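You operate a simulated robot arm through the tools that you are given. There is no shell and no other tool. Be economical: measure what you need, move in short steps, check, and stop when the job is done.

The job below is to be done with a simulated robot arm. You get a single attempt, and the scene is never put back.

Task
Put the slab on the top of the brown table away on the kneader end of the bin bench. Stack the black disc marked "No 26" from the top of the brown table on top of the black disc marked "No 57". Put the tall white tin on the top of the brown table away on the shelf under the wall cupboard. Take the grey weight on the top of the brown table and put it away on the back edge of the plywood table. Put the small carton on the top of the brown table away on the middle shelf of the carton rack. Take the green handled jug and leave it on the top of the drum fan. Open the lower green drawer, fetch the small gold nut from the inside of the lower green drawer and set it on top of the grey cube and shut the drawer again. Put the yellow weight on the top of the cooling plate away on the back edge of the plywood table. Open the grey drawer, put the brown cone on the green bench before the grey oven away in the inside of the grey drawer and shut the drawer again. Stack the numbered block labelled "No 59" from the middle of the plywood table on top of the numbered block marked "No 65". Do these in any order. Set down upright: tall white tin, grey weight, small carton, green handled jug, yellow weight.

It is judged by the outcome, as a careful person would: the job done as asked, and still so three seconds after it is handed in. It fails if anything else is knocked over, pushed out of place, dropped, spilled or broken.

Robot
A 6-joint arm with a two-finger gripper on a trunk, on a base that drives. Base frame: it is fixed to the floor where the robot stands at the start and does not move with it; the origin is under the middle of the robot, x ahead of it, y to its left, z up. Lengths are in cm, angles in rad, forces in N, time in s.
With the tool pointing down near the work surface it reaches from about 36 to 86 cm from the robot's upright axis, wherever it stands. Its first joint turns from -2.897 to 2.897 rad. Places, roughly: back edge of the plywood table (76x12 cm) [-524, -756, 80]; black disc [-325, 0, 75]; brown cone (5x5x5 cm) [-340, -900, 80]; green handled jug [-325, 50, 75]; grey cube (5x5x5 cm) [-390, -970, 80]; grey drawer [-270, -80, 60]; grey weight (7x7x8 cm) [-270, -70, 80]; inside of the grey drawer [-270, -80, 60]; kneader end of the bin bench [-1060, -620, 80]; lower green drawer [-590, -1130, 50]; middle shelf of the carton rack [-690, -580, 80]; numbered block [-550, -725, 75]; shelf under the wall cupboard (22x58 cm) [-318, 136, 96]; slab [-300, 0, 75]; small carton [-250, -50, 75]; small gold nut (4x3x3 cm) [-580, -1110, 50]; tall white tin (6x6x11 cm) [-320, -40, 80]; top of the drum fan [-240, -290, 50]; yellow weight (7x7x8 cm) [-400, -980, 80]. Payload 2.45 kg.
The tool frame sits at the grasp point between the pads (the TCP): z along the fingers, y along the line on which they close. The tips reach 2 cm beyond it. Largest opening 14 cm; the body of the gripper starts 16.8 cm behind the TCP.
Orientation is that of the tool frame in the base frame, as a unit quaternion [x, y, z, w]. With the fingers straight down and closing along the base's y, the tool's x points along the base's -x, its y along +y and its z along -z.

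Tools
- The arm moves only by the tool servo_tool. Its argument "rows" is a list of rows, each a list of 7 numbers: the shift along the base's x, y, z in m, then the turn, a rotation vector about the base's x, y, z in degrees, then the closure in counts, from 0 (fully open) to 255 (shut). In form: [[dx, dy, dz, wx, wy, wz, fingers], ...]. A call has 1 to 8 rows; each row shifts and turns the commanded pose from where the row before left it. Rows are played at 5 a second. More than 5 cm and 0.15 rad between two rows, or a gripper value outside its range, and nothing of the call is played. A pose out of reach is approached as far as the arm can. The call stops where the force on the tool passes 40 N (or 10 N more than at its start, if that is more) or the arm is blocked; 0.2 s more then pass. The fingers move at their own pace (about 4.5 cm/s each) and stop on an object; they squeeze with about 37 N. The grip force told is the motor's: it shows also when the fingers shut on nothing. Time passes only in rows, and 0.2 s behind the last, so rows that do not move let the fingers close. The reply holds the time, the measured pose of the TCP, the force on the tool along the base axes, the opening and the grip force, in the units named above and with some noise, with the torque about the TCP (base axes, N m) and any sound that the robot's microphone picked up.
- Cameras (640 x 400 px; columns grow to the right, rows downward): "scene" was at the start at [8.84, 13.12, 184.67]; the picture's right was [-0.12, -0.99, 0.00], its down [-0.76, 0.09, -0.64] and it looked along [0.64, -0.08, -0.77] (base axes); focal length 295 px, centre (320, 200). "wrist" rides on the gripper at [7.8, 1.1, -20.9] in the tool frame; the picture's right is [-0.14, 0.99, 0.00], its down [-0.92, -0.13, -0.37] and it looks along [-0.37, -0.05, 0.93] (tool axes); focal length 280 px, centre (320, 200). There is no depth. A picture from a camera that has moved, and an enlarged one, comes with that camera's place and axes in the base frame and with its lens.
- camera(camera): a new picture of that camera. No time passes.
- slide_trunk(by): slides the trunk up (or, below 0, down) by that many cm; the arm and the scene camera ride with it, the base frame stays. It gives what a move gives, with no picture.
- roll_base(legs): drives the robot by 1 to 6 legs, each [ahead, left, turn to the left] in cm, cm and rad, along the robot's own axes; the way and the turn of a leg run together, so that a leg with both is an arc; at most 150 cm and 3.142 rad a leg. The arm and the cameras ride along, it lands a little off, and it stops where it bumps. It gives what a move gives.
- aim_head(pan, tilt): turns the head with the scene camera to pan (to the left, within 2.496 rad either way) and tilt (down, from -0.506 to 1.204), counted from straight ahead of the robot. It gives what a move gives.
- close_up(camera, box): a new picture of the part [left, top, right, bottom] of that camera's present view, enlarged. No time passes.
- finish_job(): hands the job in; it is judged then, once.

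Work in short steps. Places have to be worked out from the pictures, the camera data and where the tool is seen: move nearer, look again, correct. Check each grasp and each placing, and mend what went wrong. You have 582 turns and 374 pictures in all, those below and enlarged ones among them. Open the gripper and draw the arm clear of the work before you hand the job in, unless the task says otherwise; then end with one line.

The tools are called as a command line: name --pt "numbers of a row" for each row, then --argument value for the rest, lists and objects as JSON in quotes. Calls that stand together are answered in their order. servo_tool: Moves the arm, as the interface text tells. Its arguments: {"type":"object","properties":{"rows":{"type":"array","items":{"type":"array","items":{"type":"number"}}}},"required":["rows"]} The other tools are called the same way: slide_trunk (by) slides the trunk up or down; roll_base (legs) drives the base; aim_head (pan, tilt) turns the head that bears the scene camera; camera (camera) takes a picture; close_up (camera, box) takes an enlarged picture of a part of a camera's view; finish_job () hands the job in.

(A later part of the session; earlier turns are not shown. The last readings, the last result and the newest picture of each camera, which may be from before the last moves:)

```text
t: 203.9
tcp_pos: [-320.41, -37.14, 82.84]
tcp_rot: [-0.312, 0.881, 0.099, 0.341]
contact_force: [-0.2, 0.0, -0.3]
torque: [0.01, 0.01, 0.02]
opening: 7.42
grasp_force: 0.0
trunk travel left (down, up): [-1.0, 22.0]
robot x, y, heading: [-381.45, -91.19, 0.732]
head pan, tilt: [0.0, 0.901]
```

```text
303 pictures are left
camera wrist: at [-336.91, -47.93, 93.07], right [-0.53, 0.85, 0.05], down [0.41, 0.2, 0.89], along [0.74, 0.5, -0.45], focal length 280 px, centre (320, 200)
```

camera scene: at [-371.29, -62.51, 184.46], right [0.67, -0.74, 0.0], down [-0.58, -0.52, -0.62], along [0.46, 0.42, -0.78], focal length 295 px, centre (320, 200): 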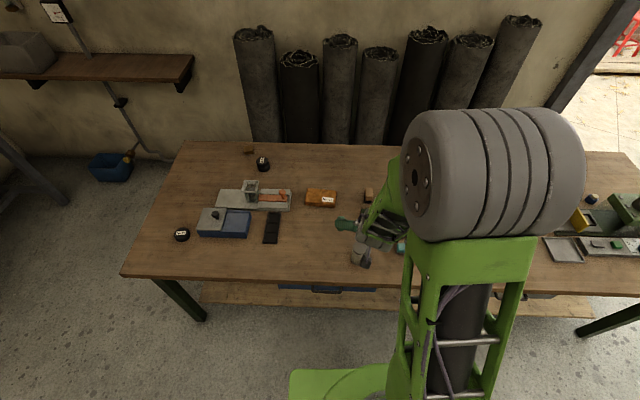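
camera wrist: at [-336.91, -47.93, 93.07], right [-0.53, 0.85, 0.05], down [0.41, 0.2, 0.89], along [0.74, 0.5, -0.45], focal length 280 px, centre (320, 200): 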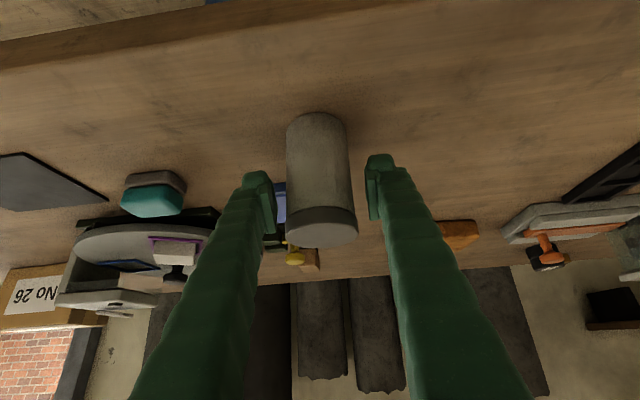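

Centred now. I close on the tin.

servo_tool --pt "0 0 0 0 0 0 150" --pt "0 0 0 0 0 0 200" --pt "0 0 0 0 0 0 200" --pt "0 0 0 0 0 0 200"

servo_tool --pt "0 0 0.01 0 0 0 200" --pt "0 0 0.03 0 0 0 200" --pt "0 0 0.03 0 0 0 200" --pt "0 0 0 0 0 0 200"

camera --camera "wrist"

```text
t: 204.9
tcp_pos: [-320.55, -36.99, 82.82]
tcp_rot: [-0.312, 0.881, 0.098, 0.341]
contact_force: [-1.5, 1.5, 1.0]
torque: [0.19, 0.15, 0.01]
opening: 5.45
grasp_force: 36.9
trunk travel left (down, up): [-1.0, 22.0]
robot x, y, heading: [-381.37, -91.49, 0.73]
head pan, tilt: [0.0, 0.901]
```

```text
t: 205.9
tcp_pos: [-320.29, -37.11, 89.81]
tcp_rot: [-0.311, 0.882, 0.098, 0.341]
contact_force: [-0.6, 0.1, -1.6]
torque: [0.01, 0.05, 0.01]
opening: 5.44
grasp_force: 37.1
trunk travel left (down, up): [-1.0, 22.0]
robot x, y, heading: [-381.74, -91.39, 0.728]
head pan, tilt: [0.0, 0.901]
```

```text
302 pictures are left
camera wrist: at [-336.8, -47.94, 100.11], right [-0.53, 0.85, 0.05], down [0.41, 0.2, 0.89], along [0.74, 0.49, -0.45], focal length 280 px, centre (320, 200)
```

wrist: 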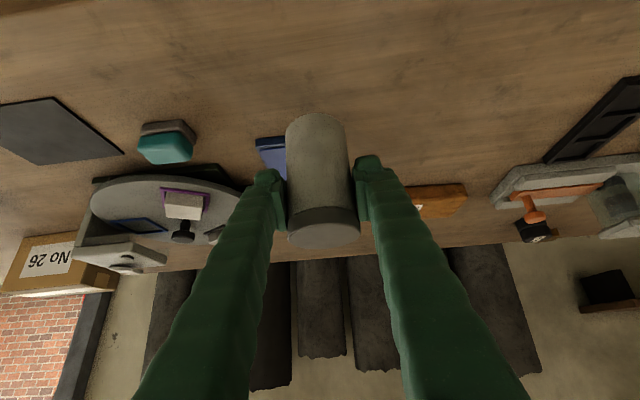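

Tin held firmly. I raise the trunk 20 cm and drive round to face the shelf.

slide_trunk --by 20

roll_base --legs '[[0, 146, -0.03], [60, 0, 0]]'

aim_head --pan 0.1 --tilt 0.6

camera --camera "scene"

camera --camera "wrist"

```text
t: 208.1
tcp_pos: [-320.35, -37.05, 109.82]
tcp_rot: [-0.312, 0.881, 0.1, 0.341]
contact_force: [0.6, -0.7, -3.8]
torque: [-0.02, 0.03, -0.02]
opening: 5.46
grasp_force: 37.1
trunk travel left (down, up): [-21.0, 2.0]
robot x, y, heading: [-381.55, -90.96, 0.734]
head pan, tilt: [0.0, 0.901]
```

```text
t: 224.1
tcp_pos: [-366.84, 109.88, 109.72]
tcp_rot: [-0.293, 0.888, 0.091, 0.343]
contact_force: [0.5, -1.0, -3.5]
torque: [0.01, 0.06, -0.01]
opening: 5.42
grasp_force: 37.0
trunk travel left (down, up): [-21.0, 2.0]
robot x, y, heading: [-429.75, 58.24, 0.687]
head pan, tilt: [0.0, 0.901]
```

```text
t: 224.9
tcp_pos: [-366.8, 109.88, 109.74]
tcp_rot: [-0.293, 0.888, 0.091, 0.343]
contact_force: [0.1, 0.5, -3.0]
torque: [-0.02, 0.04, 0.03]
opening: 5.44
grasp_force: 37.0
trunk travel left (down, up): [-21.0, 2.0]
robot x, y, heading: [-429.94, 58.3, 0.682]
head pan, tilt: [0.099, 0.6]
```

```text
301 pictures are left
camera scene: at [-431.66, 75.93, 197.92], right [0.71, -0.71, 0.0], down [-0.4, -0.4, -0.82], along [0.58, 0.58, -0.57], focal length 295 px, centre (320, 200)
```

scene: 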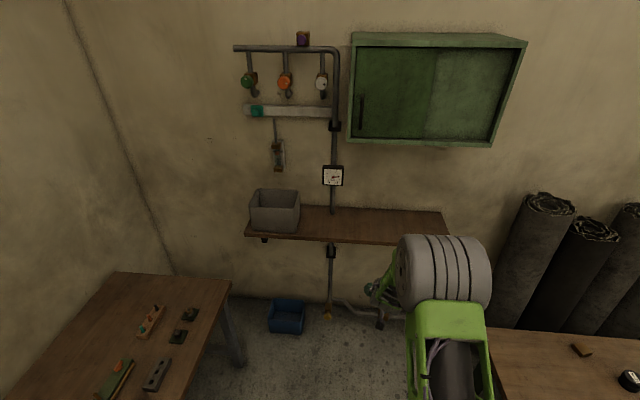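

```text
300 pictures are left
camera wrist: at [-383.61, 99.63, 120.09], right [-0.5, 0.87, 0.05], down [0.42, 0.18, 0.89], along [0.76, 0.46, -0.45], focal length 280 px, centre (320, 200)
```

wrist: 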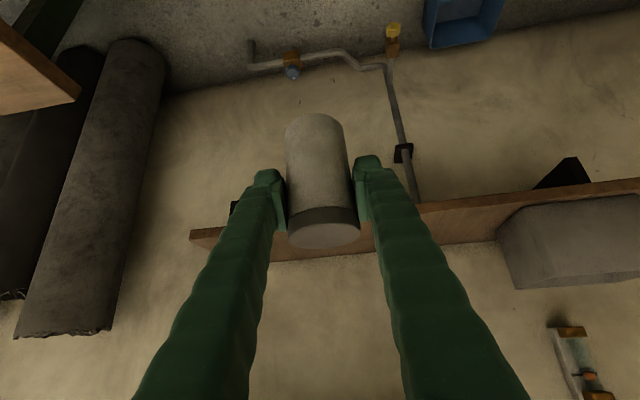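

The shelf spans n 141–166, e 281–385 with pipe and bin on the left part. I roll in toward e≈317, n≈164 first, then check.

roll_base --legs '[[42, -3, 0]]'

camera --camera "scene"

camera --camera "wrist"

```text
t: 227.5
tcp_pos: [-332.5, 133.79, 109.81]
tcp_rot: [-0.292, 0.888, 0.091, 0.344]
contact_force: [0.0, -1.4, -4.6]
torque: [-0.03, 0.05, 0.02]
opening: 5.45
grasp_force: 36.9
trunk travel left (down, up): [-21.0, 2.0]
robot x, y, heading: [-395.62, 82.3, 0.684]
head pan, tilt: [0.099, 0.6]
```

```text
299 pictures are left
camera scene: at [-397.29, 100.18, 197.92], right [0.71, -0.71, 0.0], down [-0.4, -0.4, -0.82], along [0.58, 0.58, -0.57], focal length 295 px, centre (320, 200)
```

scene: 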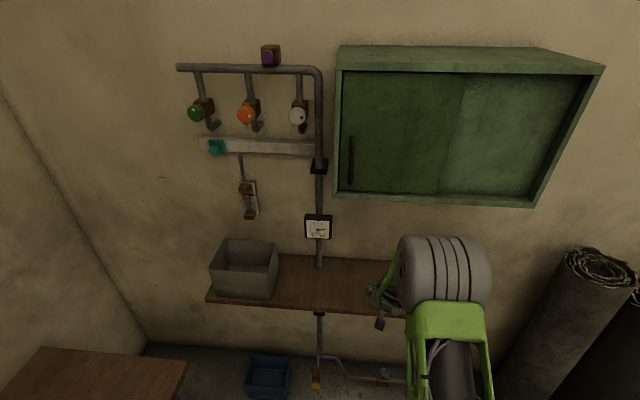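

```text
298 pictures are left
camera wrist: at [-349.22, 123.73, 120.06], right [-0.49, 0.87, 0.05], down [0.42, 0.18, 0.89], along [0.76, 0.46, -0.45], focal length 280 px, centre (320, 200)
```

wrist: 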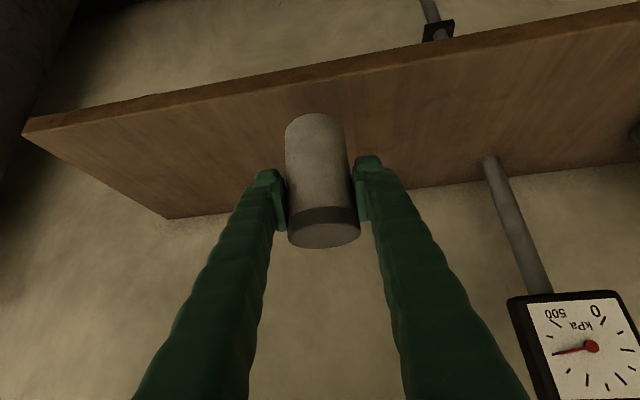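

Clear. I roll 13 cm further so the tin is over the shelf centre.

roll_base --legs '[[13, 0, 0]]'

servo_tool --pt "0 0 -0.03 0 0 0 200" --pt "0 0 -0.02 0 0 0 200" --pt "0 0 0 0 0 0 200"

camera --camera "wrist"

close_up --camera "scene" --box '[280, 240, 440, 340]'

```text
t: 228.7
tcp_pos: [-322.46, 142.21, 109.47]
tcp_rot: [-0.292, 0.888, 0.09, 0.342]
contact_force: [0.5, -0.1, -3.2]
torque: [-0.03, 0.0, 0.01]
opening: 5.44
grasp_force: 37.2
trunk travel left (down, up): [-21.0, 2.0]
robot x, y, heading: [-385.49, 90.41, 0.688]
head pan, tilt: [0.099, 0.6]
```

```text
t: 229.5
tcp_pos: [-322.54, 142.16, 104.68]
tcp_rot: [-0.292, 0.888, 0.09, 0.344]
contact_force: [0.6, -1.2, -3.9]
torque: [-0.03, -0.01, -0.02]
opening: 5.44
grasp_force: 36.8
trunk travel left (down, up): [-21.0, 2.0]
robot x, y, heading: [-385.41, 90.58, 0.685]
head pan, tilt: [0.099, 0.6]
```

```text
297 pictures are left
camera wrist: at [-339.36, 131.98, 114.98], right [-0.49, 0.87, 0.05], down [0.42, 0.18, 0.89], along [0.76, 0.46, -0.45], focal length 280 px, centre (320, 200)
```

wrist: 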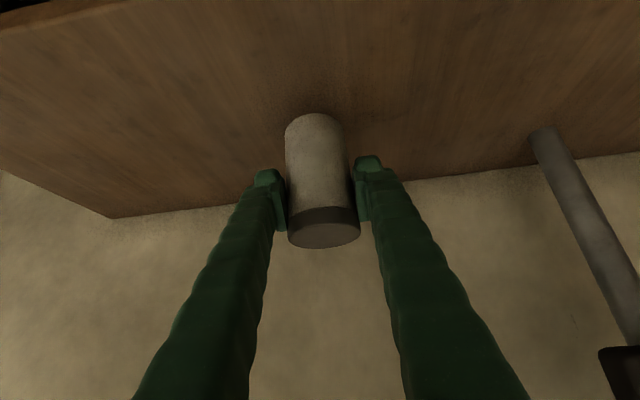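

```text
4.00 times, centred on (360, 290) of scene
camera zoom: at [-387.38, 108.32, 197.93], right [0.71, -0.71, 0.0], down [-0.4, -0.4, -0.82], along [0.58, 0.58, -0.57], focal length 1181 px, centre (160, -160)
```

zoom: 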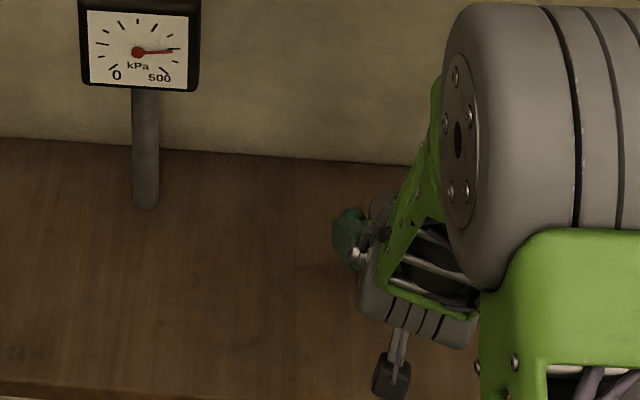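

I creep down to find the shelf surface.

servo_tool --pt "0 0 -0.004 0 0 0 200" --pt "0 0 -0.003 0 0 0 200" --pt "0 0 -0.003 0 0 0 200" --pt "0 0 -0.003 0 0 0 200"

```text
t: 230.5
tcp_pos: [-322.38, 142.19, 103.49]
tcp_rot: [-0.293, 0.887, 0.091, 0.344]
contact_force: [-0.3, -0.2, -3.7]
torque: [-0.03, 0.07, 0.0]
opening: 5.39
grasp_force: 36.8
trunk travel left (down, up): [-21.0, 2.0]
robot x, y, heading: [-385.6, 90.32, 0.688]
head pan, tilt: [0.099, 0.6]
```

servo_tool --pt "0 0 -0.003 0 0 0 200" --pt "0 0 -0.002 0 0 0 200" --pt "0 0 -0.002 0 0 0 200" --pt "0 0 -0.002 0 0 0 200"

```text
t: 231.5
tcp_pos: [-322.46, 142.17, 102.55]
tcp_rot: [-0.292, 0.888, 0.09, 0.344]
contact_force: [1.5, 0.2, -2.7]
torque: [-0.02, 0.0, -0.02]
opening: 5.44
grasp_force: 37.0
trunk travel left (down, up): [-21.0, 2.0]
robot x, y, heading: [-385.9, 90.88, 0.683]
head pan, tilt: [0.099, 0.6]
```

servo_tool --pt "0 0 -0.003 0 0 0 200" --pt "0 0 -0.002 0 0 0 200" --pt "0 0 -0.002 0 0 0 200" --pt "0 0 -0.002 0 0 0 200"

camera --camera "wrist"

```text
t: 232.5
tcp_pos: [-322.49, 142.2, 101.79]
tcp_rot: [-0.291, 0.888, 0.09, 0.345]
contact_force: [-1.6, -1.5, 7.4]
torque: [0.08, 0.21, 0.04]
opening: 5.45
grasp_force: 36.7
trunk travel left (down, up): [-21.0, 2.0]
robot x, y, heading: [-385.75, 90.92, 0.686]
head pan, tilt: [0.099, 0.6]
```

```text
295 pictures are left
camera wrist: at [-339.39, 132.01, 112.12], right [-0.49, 0.87, 0.05], down [0.41, 0.18, 0.89], along [0.77, 0.46, -0.45], focal length 280 px, centre (320, 200)
```

wrist: 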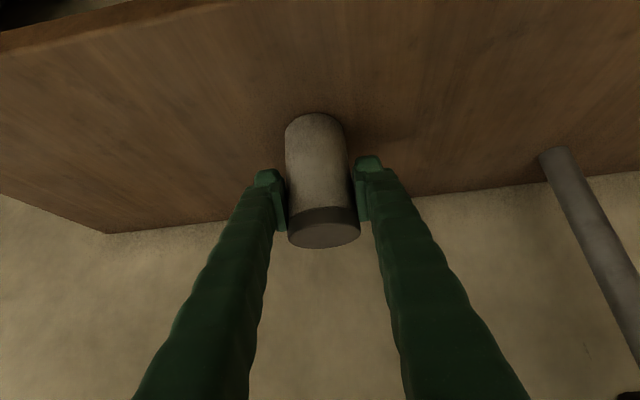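

Touched (force reversed to +7 N). I open and then back off along the tool axis.

servo_tool --pt "0 0 -0.001 0 0 0 170" --pt "0 0 0 0 0 0 120" --pt "0 0 0 0 0 0 60" --pt "0 0 0 0 0 0 60"

camera --camera "wrist"

```text
t: 233.5
tcp_pos: [-322.56, 142.13, 101.59]
tcp_rot: [-0.292, 0.888, 0.09, 0.344]
contact_force: [0.6, -0.7, -0.9]
torque: [0.0, 0.02, 0.01]
opening: 10.7
grasp_force: 0.1
trunk travel left (down, up): [-21.0, 2.0]
robot x, y, heading: [-385.87, 90.41, 0.689]
head pan, tilt: [0.099, 0.6]
```

```text
294 pictures are left
camera wrist: at [-339.41, 132.01, 111.92], right [-0.49, 0.87, 0.05], down [0.42, 0.18, 0.89], along [0.76, 0.46, -0.45], focal length 280 px, centre (320, 200)
```

wrist: 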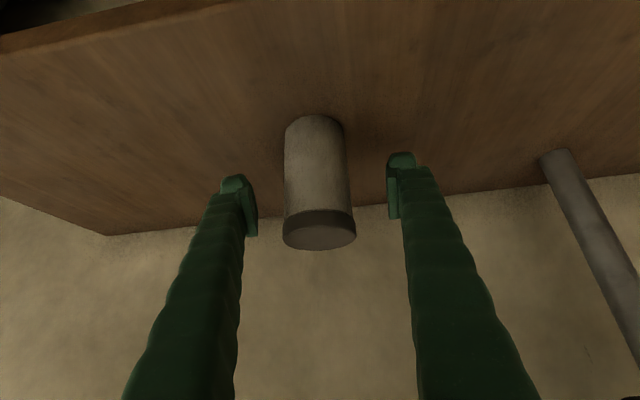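

I back the base straight off, then check the tin.

roll_base --legs '[[-15, 0, 0], [-45, 3, 0]]'

camera --camera "scene"

close_up --camera "scene" --box '[250, 170, 450, 270]'

```text
t: 237.2
tcp_pos: [-370.53, 106.51, 101.63]
tcp_rot: [-0.291, 0.888, 0.088, 0.344]
contact_force: [0.6, 0.5, 0.4]
torque: [0.01, 0.03, 0.0]
opening: 10.72
grasp_force: 0.1
trunk travel left (down, up): [-21.0, 2.0]
robot x, y, heading: [-433.84, 54.89, 0.681]
head pan, tilt: [0.099, 0.6]
```

```text
293 pictures are left
camera scene: at [-435.58, 72.69, 197.94], right [0.71, -0.71, 0.0], down [-0.4, -0.4, -0.83], along [0.58, 0.58, -0.56], focal length 295 px, centre (320, 200)
```

scene: 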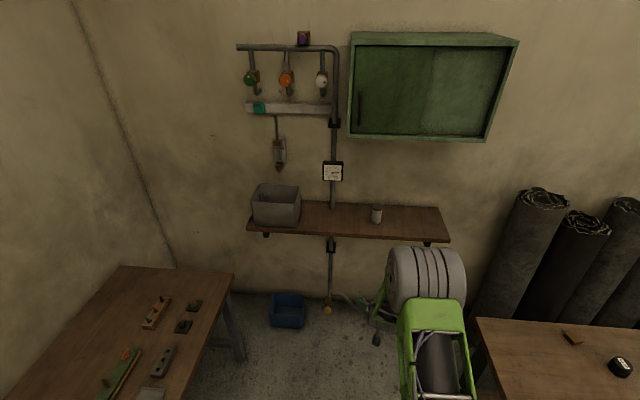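

```text
3.20 times, centred on (350, 220) of scene
camera zoom: at [-435.58, 72.69, 197.94], right [0.71, -0.71, 0.0], down [-0.4, -0.4, -0.83], along [0.58, 0.58, -0.56], focal length 945 px, centre (224, 136)
```

zoom: 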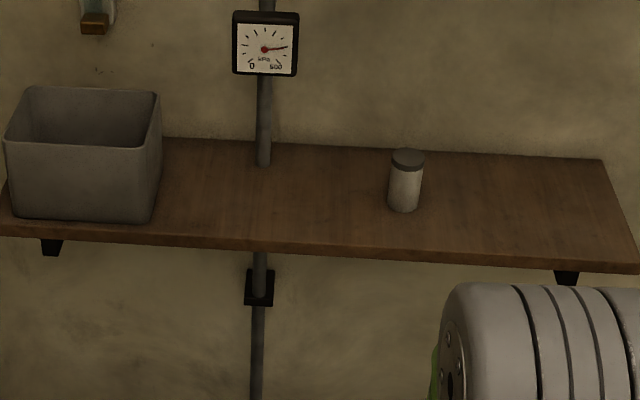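

Tin stands on the shelf. I bring the tool back to vertical, retract, and reset the trunk.

servo_tool --pt "-0.032 -0.026 0.018 -3.72 5.85 0 0" --pt "-0.032 -0.026 0.018 -3.72 5.85 0 0" --pt "-0.032 -0.026 0.018 -3.72 5.85 0 0" --pt "-0.032 -0.026 0.018 -3.72 5.85 0 0" --pt "-0.032 -0.026 0.018 -3.72 5.85 0 0" --pt "-0.032 -0.026 0.018 -3.72 5.85 0 0" --pt "0 0 0 0 0 0 0"

slide_trunk --by -11

```text
t: 238.8
tcp_pos: [-387.59, 91.75, 111.59]
tcp_rot: [-0.309, 0.95, -0.002, 0.034]
contact_force: [0.4, -0.1, -1.0]
torque: [-0.05, -0.04, 0.0]
opening: 14.02
grasp_force: 0.0
out of reach, approached as far as the arm can: row 3
trunk travel left (down, up): [-21.0, 2.0]
robot x, y, heading: [-433.83, 55.23, 0.686]
head pan, tilt: [0.099, 0.6]
```

```text
t: 240.2
tcp_pos: [-387.65, 91.58, 100.62]
tcp_rot: [-0.31, 0.95, -0.003, 0.035]
contact_force: [-0.5, -0.1, -0.1]
torque: [-0.01, -0.03, 0.01]
opening: 13.99
grasp_force: 0.1
trunk travel left (down, up): [-10.0, 13.0]
robot x, y, heading: [-433.45, 55.09, 0.682]
head pan, tilt: [0.099, 0.6]
```

I correct the last few degrees of tilt and drive along the table to the grey weight.

servo_tool --pt "0 0 0.02 -1.2 3.7 3.0 0" --pt "0 0 0.02 0 0 0 0" --pt "0 0 0 0 0 0 0"

roll_base --legs '[[-36, 0, 0.015], [0, -150, 0], [0, -50, 0]]'

aim_head --pan 0.1 --tilt 0.95

camera --camera "scene"

camera --camera "wrist"

```text
t: 241.1
tcp_pos: [-387.65, 91.58, 104.63]
tcp_rot: [-0.335, 0.942, -0.001, 0.001]
contact_force: [1.7, 0.5, 0.1]
torque: [-0.05, 0.0, 0.01]
opening: 14.0
grasp_force: 0.1
trunk travel left (down, up): [-10.0, 13.0]
robot x, y, heading: [-433.73, 55.33, 0.681]
head pan, tilt: [0.099, 0.6]
```

```text
t: 260.6
tcp_pos: [-288.16, -81.94, 104.6]
tcp_rot: [-0.342, 0.94, -0.002, 0.001]
contact_force: [-0.2, -0.1, -0.7]
torque: [-0.01, -0.02, 0.03]
opening: 14.0
grasp_force: 0.0
trunk travel left (down, up): [-10.0, 13.0]
robot x, y, heading: [-334.24, -119.28, 0.699]
head pan, tilt: [0.099, 0.6]
```

```text
t: 261.4
tcp_pos: [-288.16, -82.05, 104.63]
tcp_rot: [-0.342, 0.94, -0.002, 0.0]
contact_force: [0.4, -0.4, -0.7]
torque: [-0.03, 0.0, -0.03]
opening: 14.0
grasp_force: 0.1
trunk travel left (down, up): [-10.0, 13.0]
robot x, y, heading: [-333.8, -119.31, 0.699]
head pan, tilt: [0.099, 0.949]
```

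```text
291 pictures are left
camera scene: at [-336.85, -102.61, 184.09], right [0.72, -0.7, 0.0], down [-0.57, -0.58, -0.58], along [0.41, 0.42, -0.81], focal length 295 px, centre (320, 200)
```

scene: 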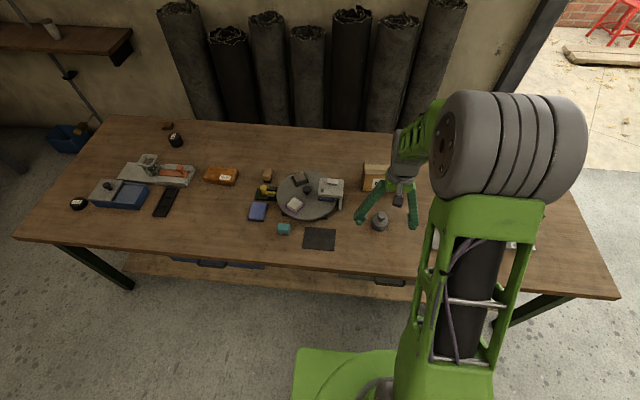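

```text
290 pictures are left
camera wrist: at [-294.83, -86.11, 125.46], right [-0.53, 0.85, 0.0], down [0.79, 0.49, 0.37], along [0.31, 0.19, -0.93], focal length 280 px, centre (320, 200)
```

wrist: 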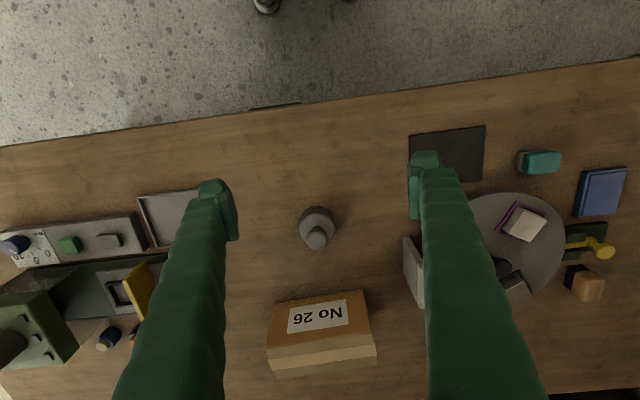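

The weight is at (-274.5,-74.2). I move over it and descend to z≈84 to check.

servo_tool --pt "0.034 0.0195 0 0 0 0 50" --pt "0.034 0.0195 0 0 0 0 50" --pt "0.034 0.0195 0 0 0 0 50" --pt "0.034 0.0195 0 0 0 0 50" --pt "0 0 -0.05 0 0 0 50" --pt "0 0 -0.05 0 0 0 50" --pt "0 0 -0.05 0 0 0 50" --pt "0 0 -0.03 0 0 0 50"

camera --camera "wrist"

```text
t: 263.2
tcp_pos: [-274.4, -74.21, 86.66]
tcp_rot: [-0.341, 0.94, -0.001, 0.0]
contact_force: [0.0, -0.9, -0.2]
torque: [-0.01, 0.03, -0.01]
opening: 11.26
grasp_force: 0.0
trunk travel left (down, up): [-10.0, 13.0]
robot x, y, heading: [-333.98, -119.16, 0.696]
head pan, tilt: [0.099, 0.949]
```

```text
289 pictures are left
camera wrist: at [-281.2, -78.23, 107.37], right [-0.53, 0.85, 0.0], down [0.79, 0.49, 0.37], along [0.31, 0.19, -0.93], focal length 280 px, centre (320, 200)
```

wrist: 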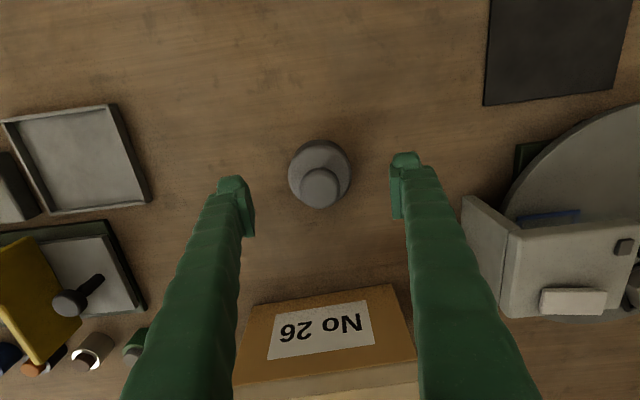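

Aligned. I descend to z≈78.3 and close.

servo_tool --pt "0 0 -0.04 0 0 0 50" --pt "0 0 -0.03 0 0 0 50" --pt "0 0 -0.013 0 0 0 50" --pt "0 0 0 0 0 0 120" --pt "0 0 0 0 0 0 200" --pt "0 0 0 0 0 0 200" --pt "0 0 0 0 0 0 200"

servo_tool --pt "0 0 0.01 0 0 0 200" --pt "0 0 0.04 0 0 0 200" --pt "0 0 0.05 0 0 0 200" --pt "0 0 0.05 0 0 0 200" --pt "0 0 0.05 0 0 0 200" --pt "0 0 0.05 0 0 0 200" --pt "0 0 0 0 0 0 200"

camera --camera "wrist"

```text
t: 264.8
tcp_pos: [-274.39, -74.16, 78.4]
tcp_rot: [-0.342, 0.94, -0.002, 0.002]
contact_force: [1.5, -1.7, -0.8]
torque: [0.07, -0.02, -0.04]
opening: 6.59
grasp_force: 31.6
trunk travel left (down, up): [-10.0, 13.0]
robot x, y, heading: [-334.23, -119.44, 0.698]
head pan, tilt: [0.099, 0.949]
```

```text
t: 266.4
tcp_pos: [-274.54, -74.16, 103.35]
tcp_rot: [-0.341, 0.94, -0.001, 0.0]
contact_force: [0.2, -0.7, -10.6]
torque: [-0.04, 0.04, -0.04]
opening: 6.63
grasp_force: 36.7
trunk travel left (down, up): [-10.0, 13.0]
robot x, y, heading: [-333.56, -119.18, 0.698]
head pan, tilt: [0.099, 0.949]
```

```text
288 pictures are left
camera wrist: at [-281.18, -78.2, 124.12], right [-0.53, 0.85, 0.0], down [0.79, 0.49, 0.37], along [0.31, 0.19, -0.93], focal length 280 px, centre (320, 200)
```

wrist: 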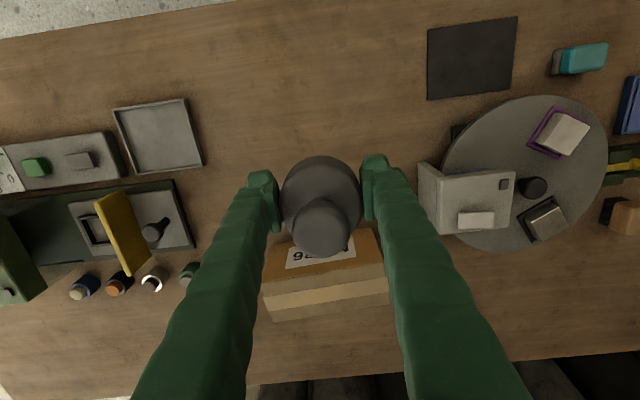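

Weight held (~1 kg). I retract the arm, back off and turn toward the plywood table, then look at the way.

servo_tool --pt "-0.037 -0.031 0 0 0 0 200" --pt "-0.037 -0.031 0 0 0 0 200" --pt "-0.037 -0.031 0 0 0 0 200" --pt "-0.037 -0.031 0 0 0 0 200" --pt "-0.03 -0.025 0 0 0 0 200"

roll_base --legs '[[-20, 0, 0], [0, 0, -2.5]]'

aim_head --pan 0.0 --tilt 0.35

camera --camera "scene"

```text
t: 267.6
tcp_pos: [-292.38, -89.19, 103.46]
tcp_rot: [-0.341, 0.94, -0.001, 0.001]
contact_force: [-0.4, 0.6, -10.5]
torque: [-0.08, 0.03, 0.03]
opening: 6.6
grasp_force: 36.7
trunk travel left (down, up): [-10.0, 13.0]
robot x, y, heading: [-333.79, -119.16, 0.698]
head pan, tilt: [0.099, 0.949]
```

```text
t: 275.1
tcp_pos: [-364.96, -180.97, 103.4]
tcp_rot: [0.787, 0.617, -0.001, -0.002]
contact_force: [0.3, 0.9, -10.8]
torque: [0.08, -0.01, -0.02]
opening: 6.56
grasp_force: 37.7
trunk travel left (down, up): [-10.0, 13.0]
robot x, y, heading: [-349.31, -132.14, -1.811]
head pan, tilt: [0.099, 0.949]
```

```text
t: 276.1
tcp_pos: [-364.87, -180.98, 103.36]
tcp_rot: [0.787, 0.618, -0.001, -0.002]
contact_force: [-0.9, -0.3, -10.7]
torque: [0.08, 0.0, -0.02]
opening: 6.63
grasp_force: 37.1
trunk travel left (down, up): [-10.0, 13.0]
robot x, y, heading: [-349.24, -132.1, -1.814]
head pan, tilt: [0.0, 0.351]
```

```text
287 pictures are left
camera scene: at [-337.96, -145.53, 189.19], right [-0.97, 0.24, 0.0], down [0.08, 0.34, -0.94], along [-0.22, -0.91, -0.34], focal length 295 px, centre (320, 200)
```

scene: 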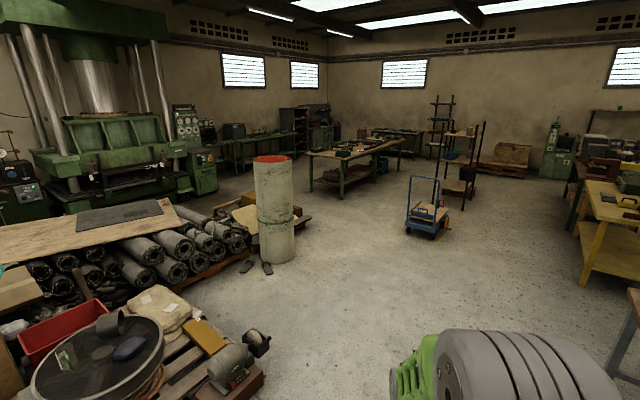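

The way is clear. I zoom on the plywood table, rack and green bench.

close_up --camera "scene" --box '[300, 110, 420, 200]'

close_up --camera "scene" --box '[400, 90, 560, 250]'

close_up --camera "scene" --box '[170, 90, 340, 200]'

```text
4.44 times, centred on (360, 155) of scene
camera zoom: at [-337.96, -145.53, 189.19], right [-0.97, 0.24, 0.0], down [0.08, 0.34, -0.94], along [-0.22, -0.91, -0.34], focal length 1312 px, centre (142, 400)
```

zoom: 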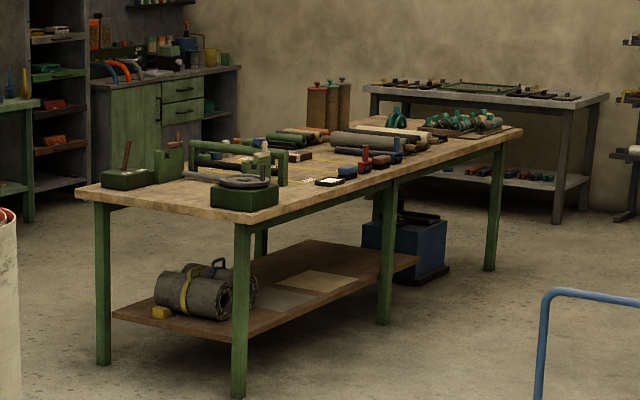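

```text
2.50 times, centred on (480, 170) of scene
camera zoom: at [-337.96, -145.53, 189.19], right [-0.97, 0.24, 0.0], down [0.08, 0.34, -0.94], along [-0.22, -0.91, -0.34], focal length 738 px, centre (-80, 275)
```

zoom: 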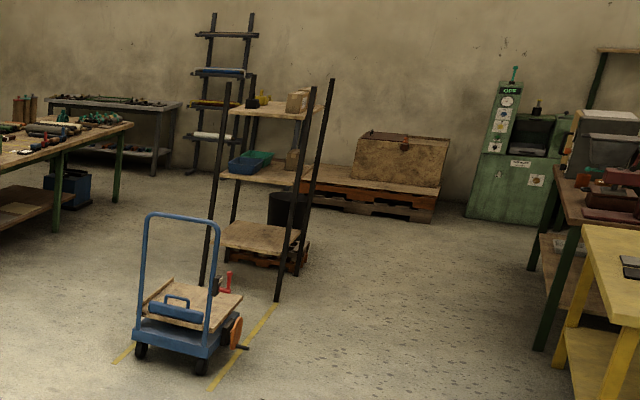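

```text
3.64 times, centred on (255, 145) of scene
camera zoom: at [-337.96, -145.53, 189.19], right [-0.97, 0.24, 0.0], down [0.08, 0.34, -0.94], along [-0.22, -0.91, -0.34], focal length 1074 px, centre (556, 400)
```

zoom: 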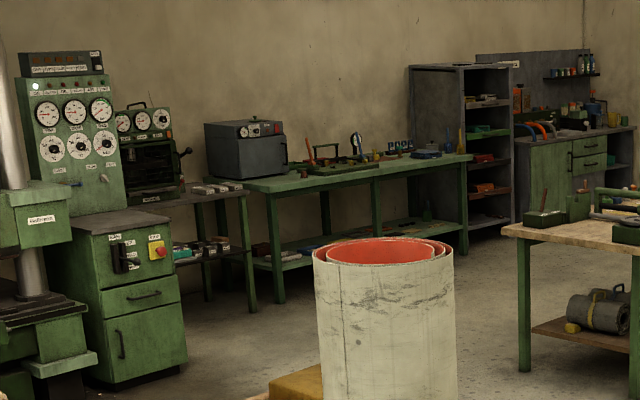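

Plywood table: near corners ≈(-450,-732), (-501,-649), long axis along n; its back edge is on the -e side (facing the green bench). I drive past the column to about (-465,-520) and look at the gap.

roll_base --legs '[[0, 0, -0.047], [150, 0, 0], [150, 0, 0], [100, 0, 0]]'

aim_head --pan 0.4 --tilt 0.6

camera --camera "scene"

aim_head --pan -0.3 --tilt 0.5

camera --camera "scene"

```text
t: 295.8
tcp_pos: [-483.53, -562.41, 103.41]
tcp_rot: [0.805, 0.593, -0.001, -0.001]
contact_force: [0.0, 0.0, -10.2]
torque: [0.11, -0.03, -0.03]
opening: 6.59
grasp_force: 37.2
trunk travel left (down, up): [-10.0, 13.0]
robot x, y, heading: [-464.9, -515.02, -1.875]
head pan, tilt: [0.0, 0.351]
```

```text
t: 296.6
tcp_pos: [-483.46, -562.51, 103.29]
tcp_rot: [0.805, 0.594, -0.001, -0.002]
contact_force: [-0.5, -0.4, -9.4]
torque: [0.09, 0.01, 0.02]
opening: 6.58
grasp_force: 37.4
trunk travel left (down, up): [-10.0, 13.0]
robot x, y, heading: [-464.79, -514.98, -1.865]
head pan, tilt: [0.4, 0.6]
```

```text
283 pictures are left
camera scene: at [-450.82, -528.62, 186.93], right [-1.0, -0.1, 0.0], down [-0.06, 0.56, -0.83], along [0.08, -0.82, -0.56], focal length 295 px, centre (320, 200)
```

scene: 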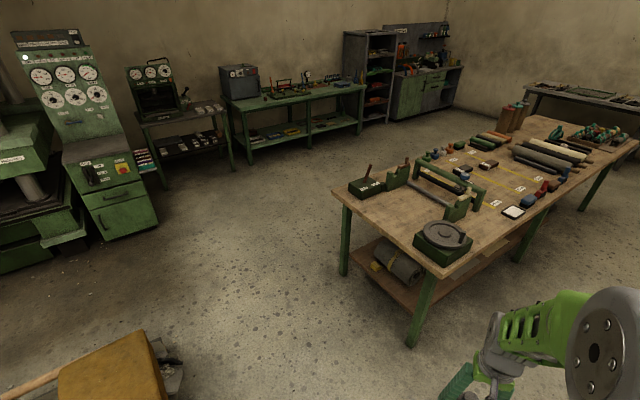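

```text
t: 297.7
tcp_pos: [-483.59, -562.32, 103.36]
tcp_rot: [0.805, 0.594, -0.001, -0.001]
contact_force: [-0.1, 0.5, -9.8]
torque: [0.06, -0.04, -0.01]
opening: 6.6
grasp_force: 36.8
trunk travel left (down, up): [-10.0, 13.0]
robot x, y, heading: [-464.81, -514.65, -1.872]
head pan, tilt: [-0.3, 0.499]
```

```text
282 pictures are left
camera scene: at [-456.82, -527.34, 187.83], right [-0.83, 0.56, 0.0], down [0.27, 0.4, -0.88], along [-0.49, -0.72, -0.48], focal length 295 px, centre (320, 200)
```

scene: 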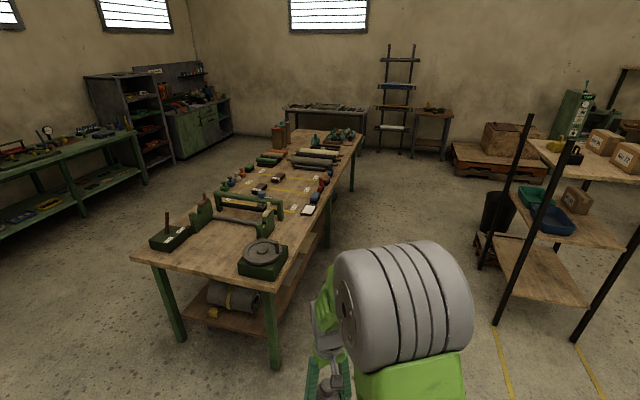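

Gap is wide. I go round the near end of the table to its back side, then turn to face the table.

roll_base --legs '[[102, 94, 0], [77, 40, 0], [0, 0, -2.14]]'

aim_head --pan 0.5 --tilt 0.7

camera --camera "scene"

```text
t: 301.5
tcp_pos: [-464.28, -600.27, 103.35]
tcp_rot: [0.788, 0.616, 0.0, -0.002]
contact_force: [0.0, 0.0, -10.1]
torque: [0.07, -0.02, 0.01]
opening: 6.57
grasp_force: 37.2
trunk travel left (down, up): [-10.0, 13.0]
robot x, y, heading: [-448.6, -551.86, -1.813]
head pan, tilt: [-0.3, 0.499]
stopped in leg 1: the robot was blocked; the commanded pose is now the measured one
```

```text
t: 302.6
tcp_pos: [-464.33, -600.4, 103.27]
tcp_rot: [0.788, 0.616, 0.0, -0.002]
contact_force: [-0.5, 0.0, -9.8]
torque: [0.08, 0.01, -0.01]
opening: 6.57
grasp_force: 36.9
trunk travel left (down, up): [-10.0, 13.0]
robot x, y, heading: [-448.15, -551.37, -1.812]
head pan, tilt: [0.499, 0.7]
```

```text
281 pictures are left
camera scene: at [-432.91, -564.37, 186.06], right [-0.97, -0.25, 0.0], down [-0.16, 0.62, -0.76], along [0.19, -0.74, -0.64], focal length 295 px, centre (320, 200)
```

scene: 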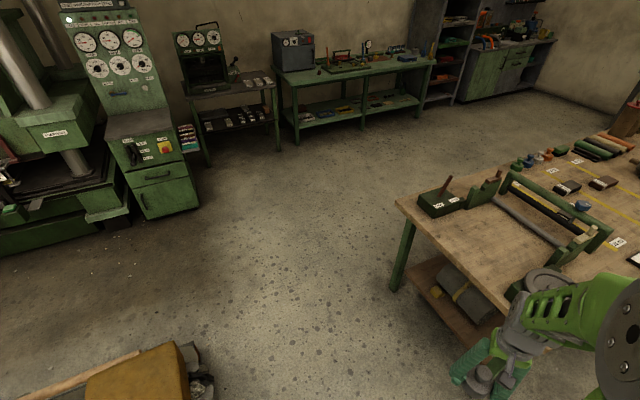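

I was blocked at the left; I look down there.

aim_head --pan 1.0 --tilt 1.15

camera --camera "scene"

aim_head --pan 1.0 --tilt 0.6

camera --camera "scene"

```text
t: 303.6
tcp_pos: [-464.34, -600.5, 103.38]
tcp_rot: [0.788, 0.616, 0.0, -0.002]
contact_force: [0.5, 0.7, -10.1]
torque: [0.07, -0.02, -0.02]
opening: 6.59
grasp_force: 37.2
trunk travel left (down, up): [-10.0, 13.0]
robot x, y, heading: [-448.58, -551.82, -1.813]
head pan, tilt: [1.0, 1.15]
```

```text
280 pictures are left
camera scene: at [-430.97, -560.49, 182.76], right [-0.73, -0.69, 0.0], down [-0.63, 0.66, -0.41], along [0.28, -0.3, -0.91], focal length 295 px, centre (320, 200)
```

scene: 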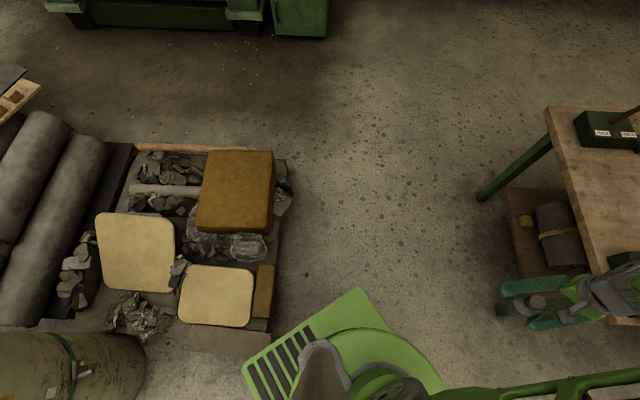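

```text
t: 304.5
tcp_pos: [-464.37, -600.34, 103.34]
tcp_rot: [0.788, 0.616, 0.0, -0.002]
contact_force: [-0.1, 0.4, -10.7]
torque: [0.06, -0.03, 0.01]
opening: 6.59
grasp_force: 37.2
trunk travel left (down, up): [-10.0, 13.0]
robot x, y, heading: [-448.44, -551.47, -1.813]
head pan, tilt: [1.0, 0.6]
```

```text
279 pictures are left
camera scene: at [-428.99, -562.58, 186.92], right [-0.73, -0.69, 0.0], down [-0.39, 0.41, -0.82], along [0.57, -0.6, -0.57], focal length 295 px, centre (320, 200)
```

scene: 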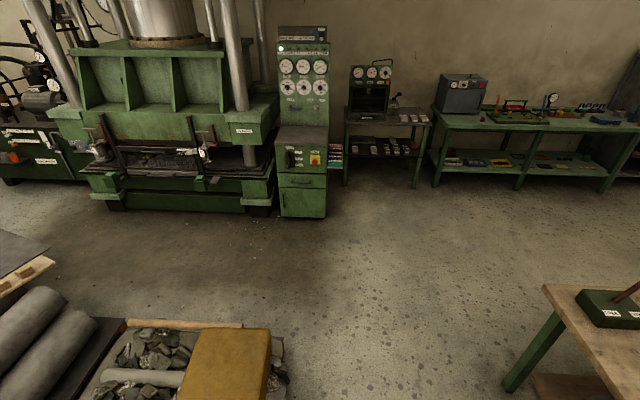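

The base corner touched the low debris pallet (edge at n≈665). The corridor to the table end (n≈791) is 126 cm wide; I recentre, turn along it and pass through.

roll_base --legs '[[26, -19, 0], [0, 0, 0.943], [100, 0, 0], [70, 0, 0]]'

aim_head --pan -1.5 --tilt 0.7

camera --camera "scene"

```text
t: 317.4
tcp_pos: [-333.28, -742.32, 103.34]
tcp_rot: [0.419, 0.908, -0.001, -0.001]
contact_force: [0.2, -0.8, -10.9]
torque: [0.07, 0.06, 0.03]
opening: 6.55
grasp_force: 36.7
trunk travel left (down, up): [-10.0, 13.0]
robot x, y, heading: [-363.37, -701.44, -0.865]
head pan, tilt: [1.0, 0.6]
```

```text
t: 319.7
tcp_pos: [-333.31, -742.4, 103.37]
tcp_rot: [0.419, 0.908, -0.001, -0.002]
contact_force: [0.2, 0.8, -10.1]
torque: [0.08, 0.05, 0.0]
opening: 6.58
grasp_force: 37.5
trunk travel left (down, up): [-10.0, 13.0]
robot x, y, heading: [-363.53, -701.14, -0.864]
head pan, tilt: [-1.499, 0.7]
```

```text
278 pictures are left
camera scene: at [-358.27, -698.9, 186.06], right [-0.7, 0.71, 0.0], down [0.46, 0.45, -0.76], along [-0.54, -0.54, -0.64], focal length 295 px, centre (320, 200)
```

scene: 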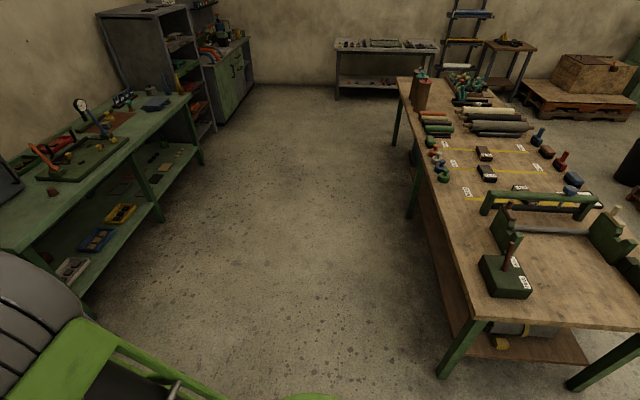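

I zoom in on the back edge of the plywood table.

close_up --camera "scene" --box '[390, 60, 590, 260]'

close_up --camera "scene" --box '[400, 110, 500, 230]'

```text
2.00 times, centred on (490, 160) of scene
camera zoom: at [-358.27, -698.9, 186.06], right [-0.7, 0.71, 0.0], down [0.46, 0.45, -0.76], along [-0.54, -0.54, -0.64], focal length 591 px, centre (-20, 280)
```

zoom: 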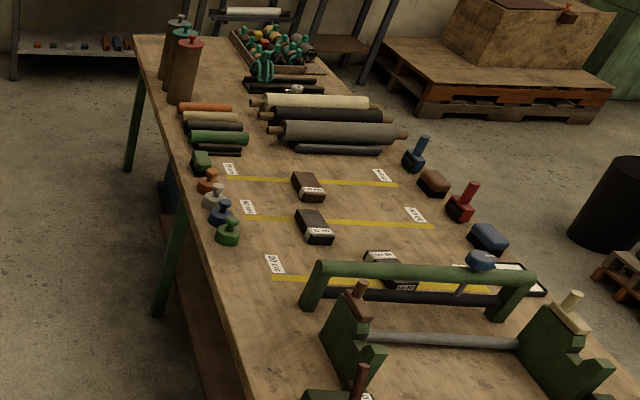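

```text
3.33 times, centred on (450, 170) of scene
camera zoom: at [-358.27, -698.9, 186.06], right [-0.7, 0.71, 0.0], down [0.46, 0.45, -0.76], along [-0.54, -0.54, -0.64], focal length 984 px, centre (-113, 300)
```

zoom: 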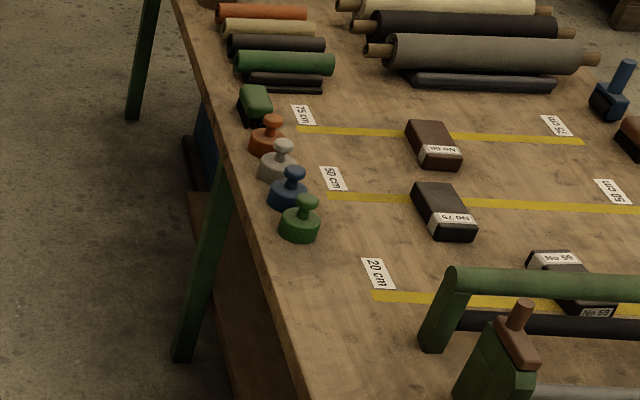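

The back edge holds a row of weights (orange, white, blue, green); there's free room on the near side of the green one. I turn to face the table and shift along to n≈870.

roll_base --legs '[[0, 0, 3.134], [-6, 70, 0], [0, 70, 0]]'

aim_head --pan 0.1 --tilt 0.95

camera --camera "scene"

camera --camera "wrist"

```text
t: 339.7
tcp_pos: [-498.09, -751.85, 103.27]
tcp_rot: [0.902, -0.431, 0.002, -0.001]
contact_force: [0.9, 0.4, -9.9]
torque: [-0.04, -0.07, 0.0]
opening: 6.55
grasp_force: 36.8
trunk travel left (down, up): [-10.0, 13.0]
robot x, y, heading: [-468.79, -793.71, 2.252]
head pan, tilt: [-1.499, 0.7]
```

```text
t: 341.4
tcp_pos: [-498.18, -751.82, 103.3]
tcp_rot: [0.902, -0.432, 0.002, -0.001]
contact_force: [0.6, 0.4, -10.6]
torque: [-0.11, -0.06, 0.01]
opening: 6.52
grasp_force: 36.6
trunk travel left (down, up): [-10.0, 13.0]
robot x, y, heading: [-469.06, -793.97, 2.254]
head pan, tilt: [0.099, 0.949]
```

```text
275 pictures are left
camera scene: at [-485.31, -796.55, 184.08], right [0.71, 0.7, 0.0], down [0.57, -0.58, -0.58], along [-0.41, 0.41, -0.81], focal length 295 px, centre (320, 200)
```

scene: 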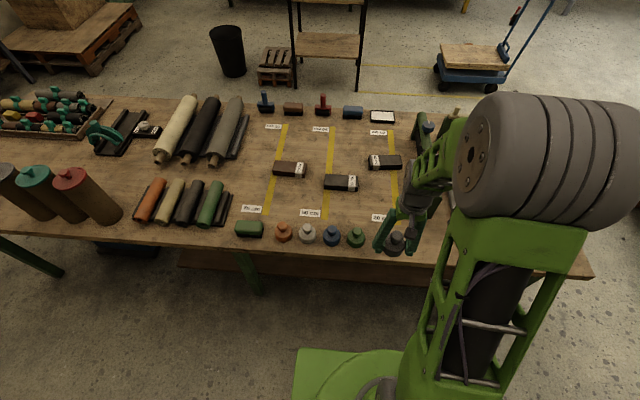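

```text
274 pictures are left
camera wrist: at [-494.03, -758.57, 124.11], right [-0.86, -0.52, 0.0], down [-0.48, 0.8, 0.37], along [-0.19, 0.32, -0.93], focal length 280 px, centre (320, 200)
```

wrist: 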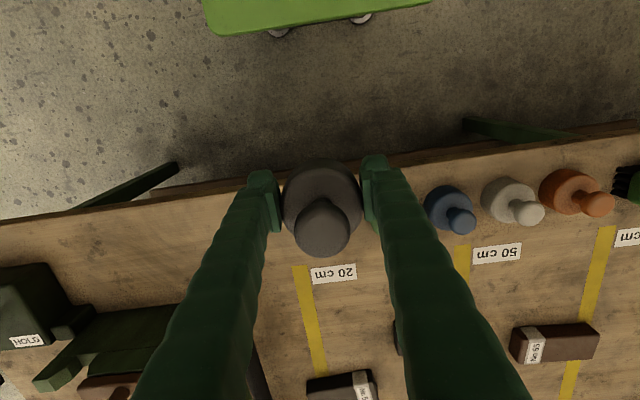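

Green weight is at about (-516,-746). I'll set the grey one at (-505.4,-740.2), leaving finger clearance. I move over and descend to z≈84.

servo_tool --pt "-0.024 0.0387 0 0 0 0 200" --pt "-0.024 0.0387 0 0 0 0 200" --pt "-0.024 0.0387 0 0 0 0 200" --pt "0 0 -0.05 0 0 0 200" --pt "0 0 -0.05 0 0 0 200" --pt "0 0 -0.05 0 0 0 200" --pt "0 0 -0.04 0 0 0 200"

camera --camera "wrist"

close_up --camera "scene" --box '[280, 180, 460, 290]'

```text
t: 343.0
tcp_pos: [-505.31, -740.41, 84.28]
tcp_rot: [0.902, -0.432, 0.001, -0.001]
contact_force: [-1.0, 0.6, -9.1]
torque: [-0.13, -0.11, -0.01]
opening: 6.57
grasp_force: 37.3
trunk travel left (down, up): [-10.0, 13.0]
robot x, y, heading: [-468.83, -793.78, 2.254]
head pan, tilt: [0.099, 0.949]
```

```text
273 pictures are left
camera wrist: at [-501.23, -747.02, 105.08], right [-0.86, -0.52, 0.0], down [-0.48, 0.8, 0.37], along [-0.19, 0.32, -0.93], focal length 280 px, centre (320, 200)
```

wrist: 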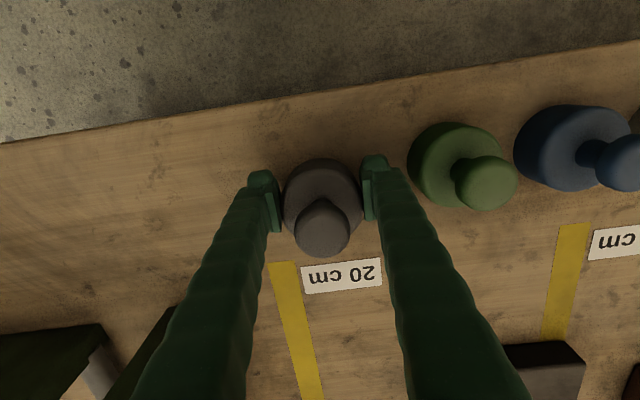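

```text
3.56 times, centred on (370, 235) of scene
camera zoom: at [-485.37, -796.49, 184.07], right [0.71, 0.7, 0.0], down [0.57, -0.58, -0.58], along [-0.41, 0.41, -0.81], focal length 1050 px, centre (142, 76)
```

zoom: 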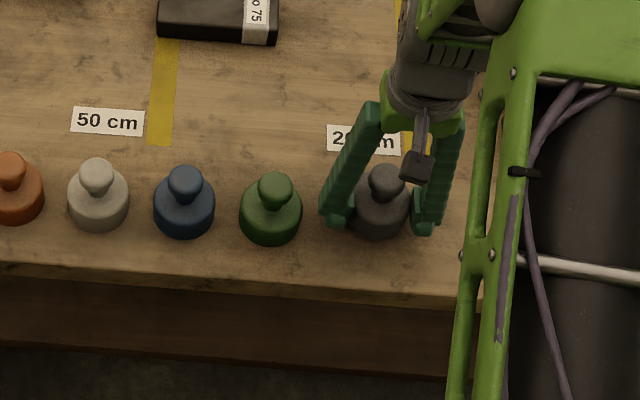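

Good clearance and in line with the row. I lower until contact.

servo_tool --pt "0 0 -0.03 0 0 0 200" --pt "0 0 -0.015 0 0 0 200" --pt "0 0 -0.005 0 0 0 200" --pt "0 0 -0.003 0 0 0 200" --pt "0 0 0 0 0 0 200"

```text
t: 343.5
tcp_pos: [-505.49, -739.97, 81.83]
tcp_rot: [0.902, -0.431, -0.004, -0.005]
contact_force: [6.2, -8.7, 31.2]
torque: [-1.03, -0.23, 0.09]
opening: 6.71
grasp_force: 37.4
trunk travel left (down, up): [-10.0, 13.0]
robot x, y, heading: [-469.3, -793.75, 2.254]
head pan, tilt: [0.099, 0.949]
stopped in row 2: the force on the tool passed its limit at 80 N (the readings are from after the stop); the commanded pose is now the measured one
```

Contact: the plywood table top is at about z 79. I ease up a touch and open.

servo_tool --pt "0 0 0.002 0 0 0 200" --pt "0 0 0 0 0 0 200" --pt "0 0 0 0 0 0 160" --pt "0 0 0 0 0 0 110" --pt "0 0 0 0 0 0 90"

camera --camera "wrist"

```text
t: 344.7
tcp_pos: [-505.69, -739.82, 81.76]
tcp_rot: [0.902, -0.431, -0.005, -0.005]
contact_force: [2.4, 1.9, 3.4]
torque: [-0.12, 0.1, 0.02]
opening: 8.86
grasp_force: 0.1
trunk travel left (down, up): [-10.0, 13.0]
robot x, y, heading: [-468.48, -794.01, 2.255]
head pan, tilt: [0.099, 0.949]
```

```text
271 pictures are left
camera wrist: at [-501.44, -746.73, 102.44], right [-0.86, -0.52, 0.0], down [-0.48, 0.79, 0.38], along [-0.2, 0.33, -0.92], focal length 280 px, centre (320, 200)
```

wrist: 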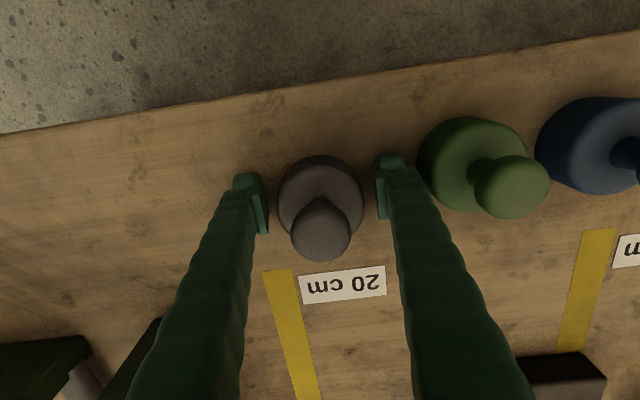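

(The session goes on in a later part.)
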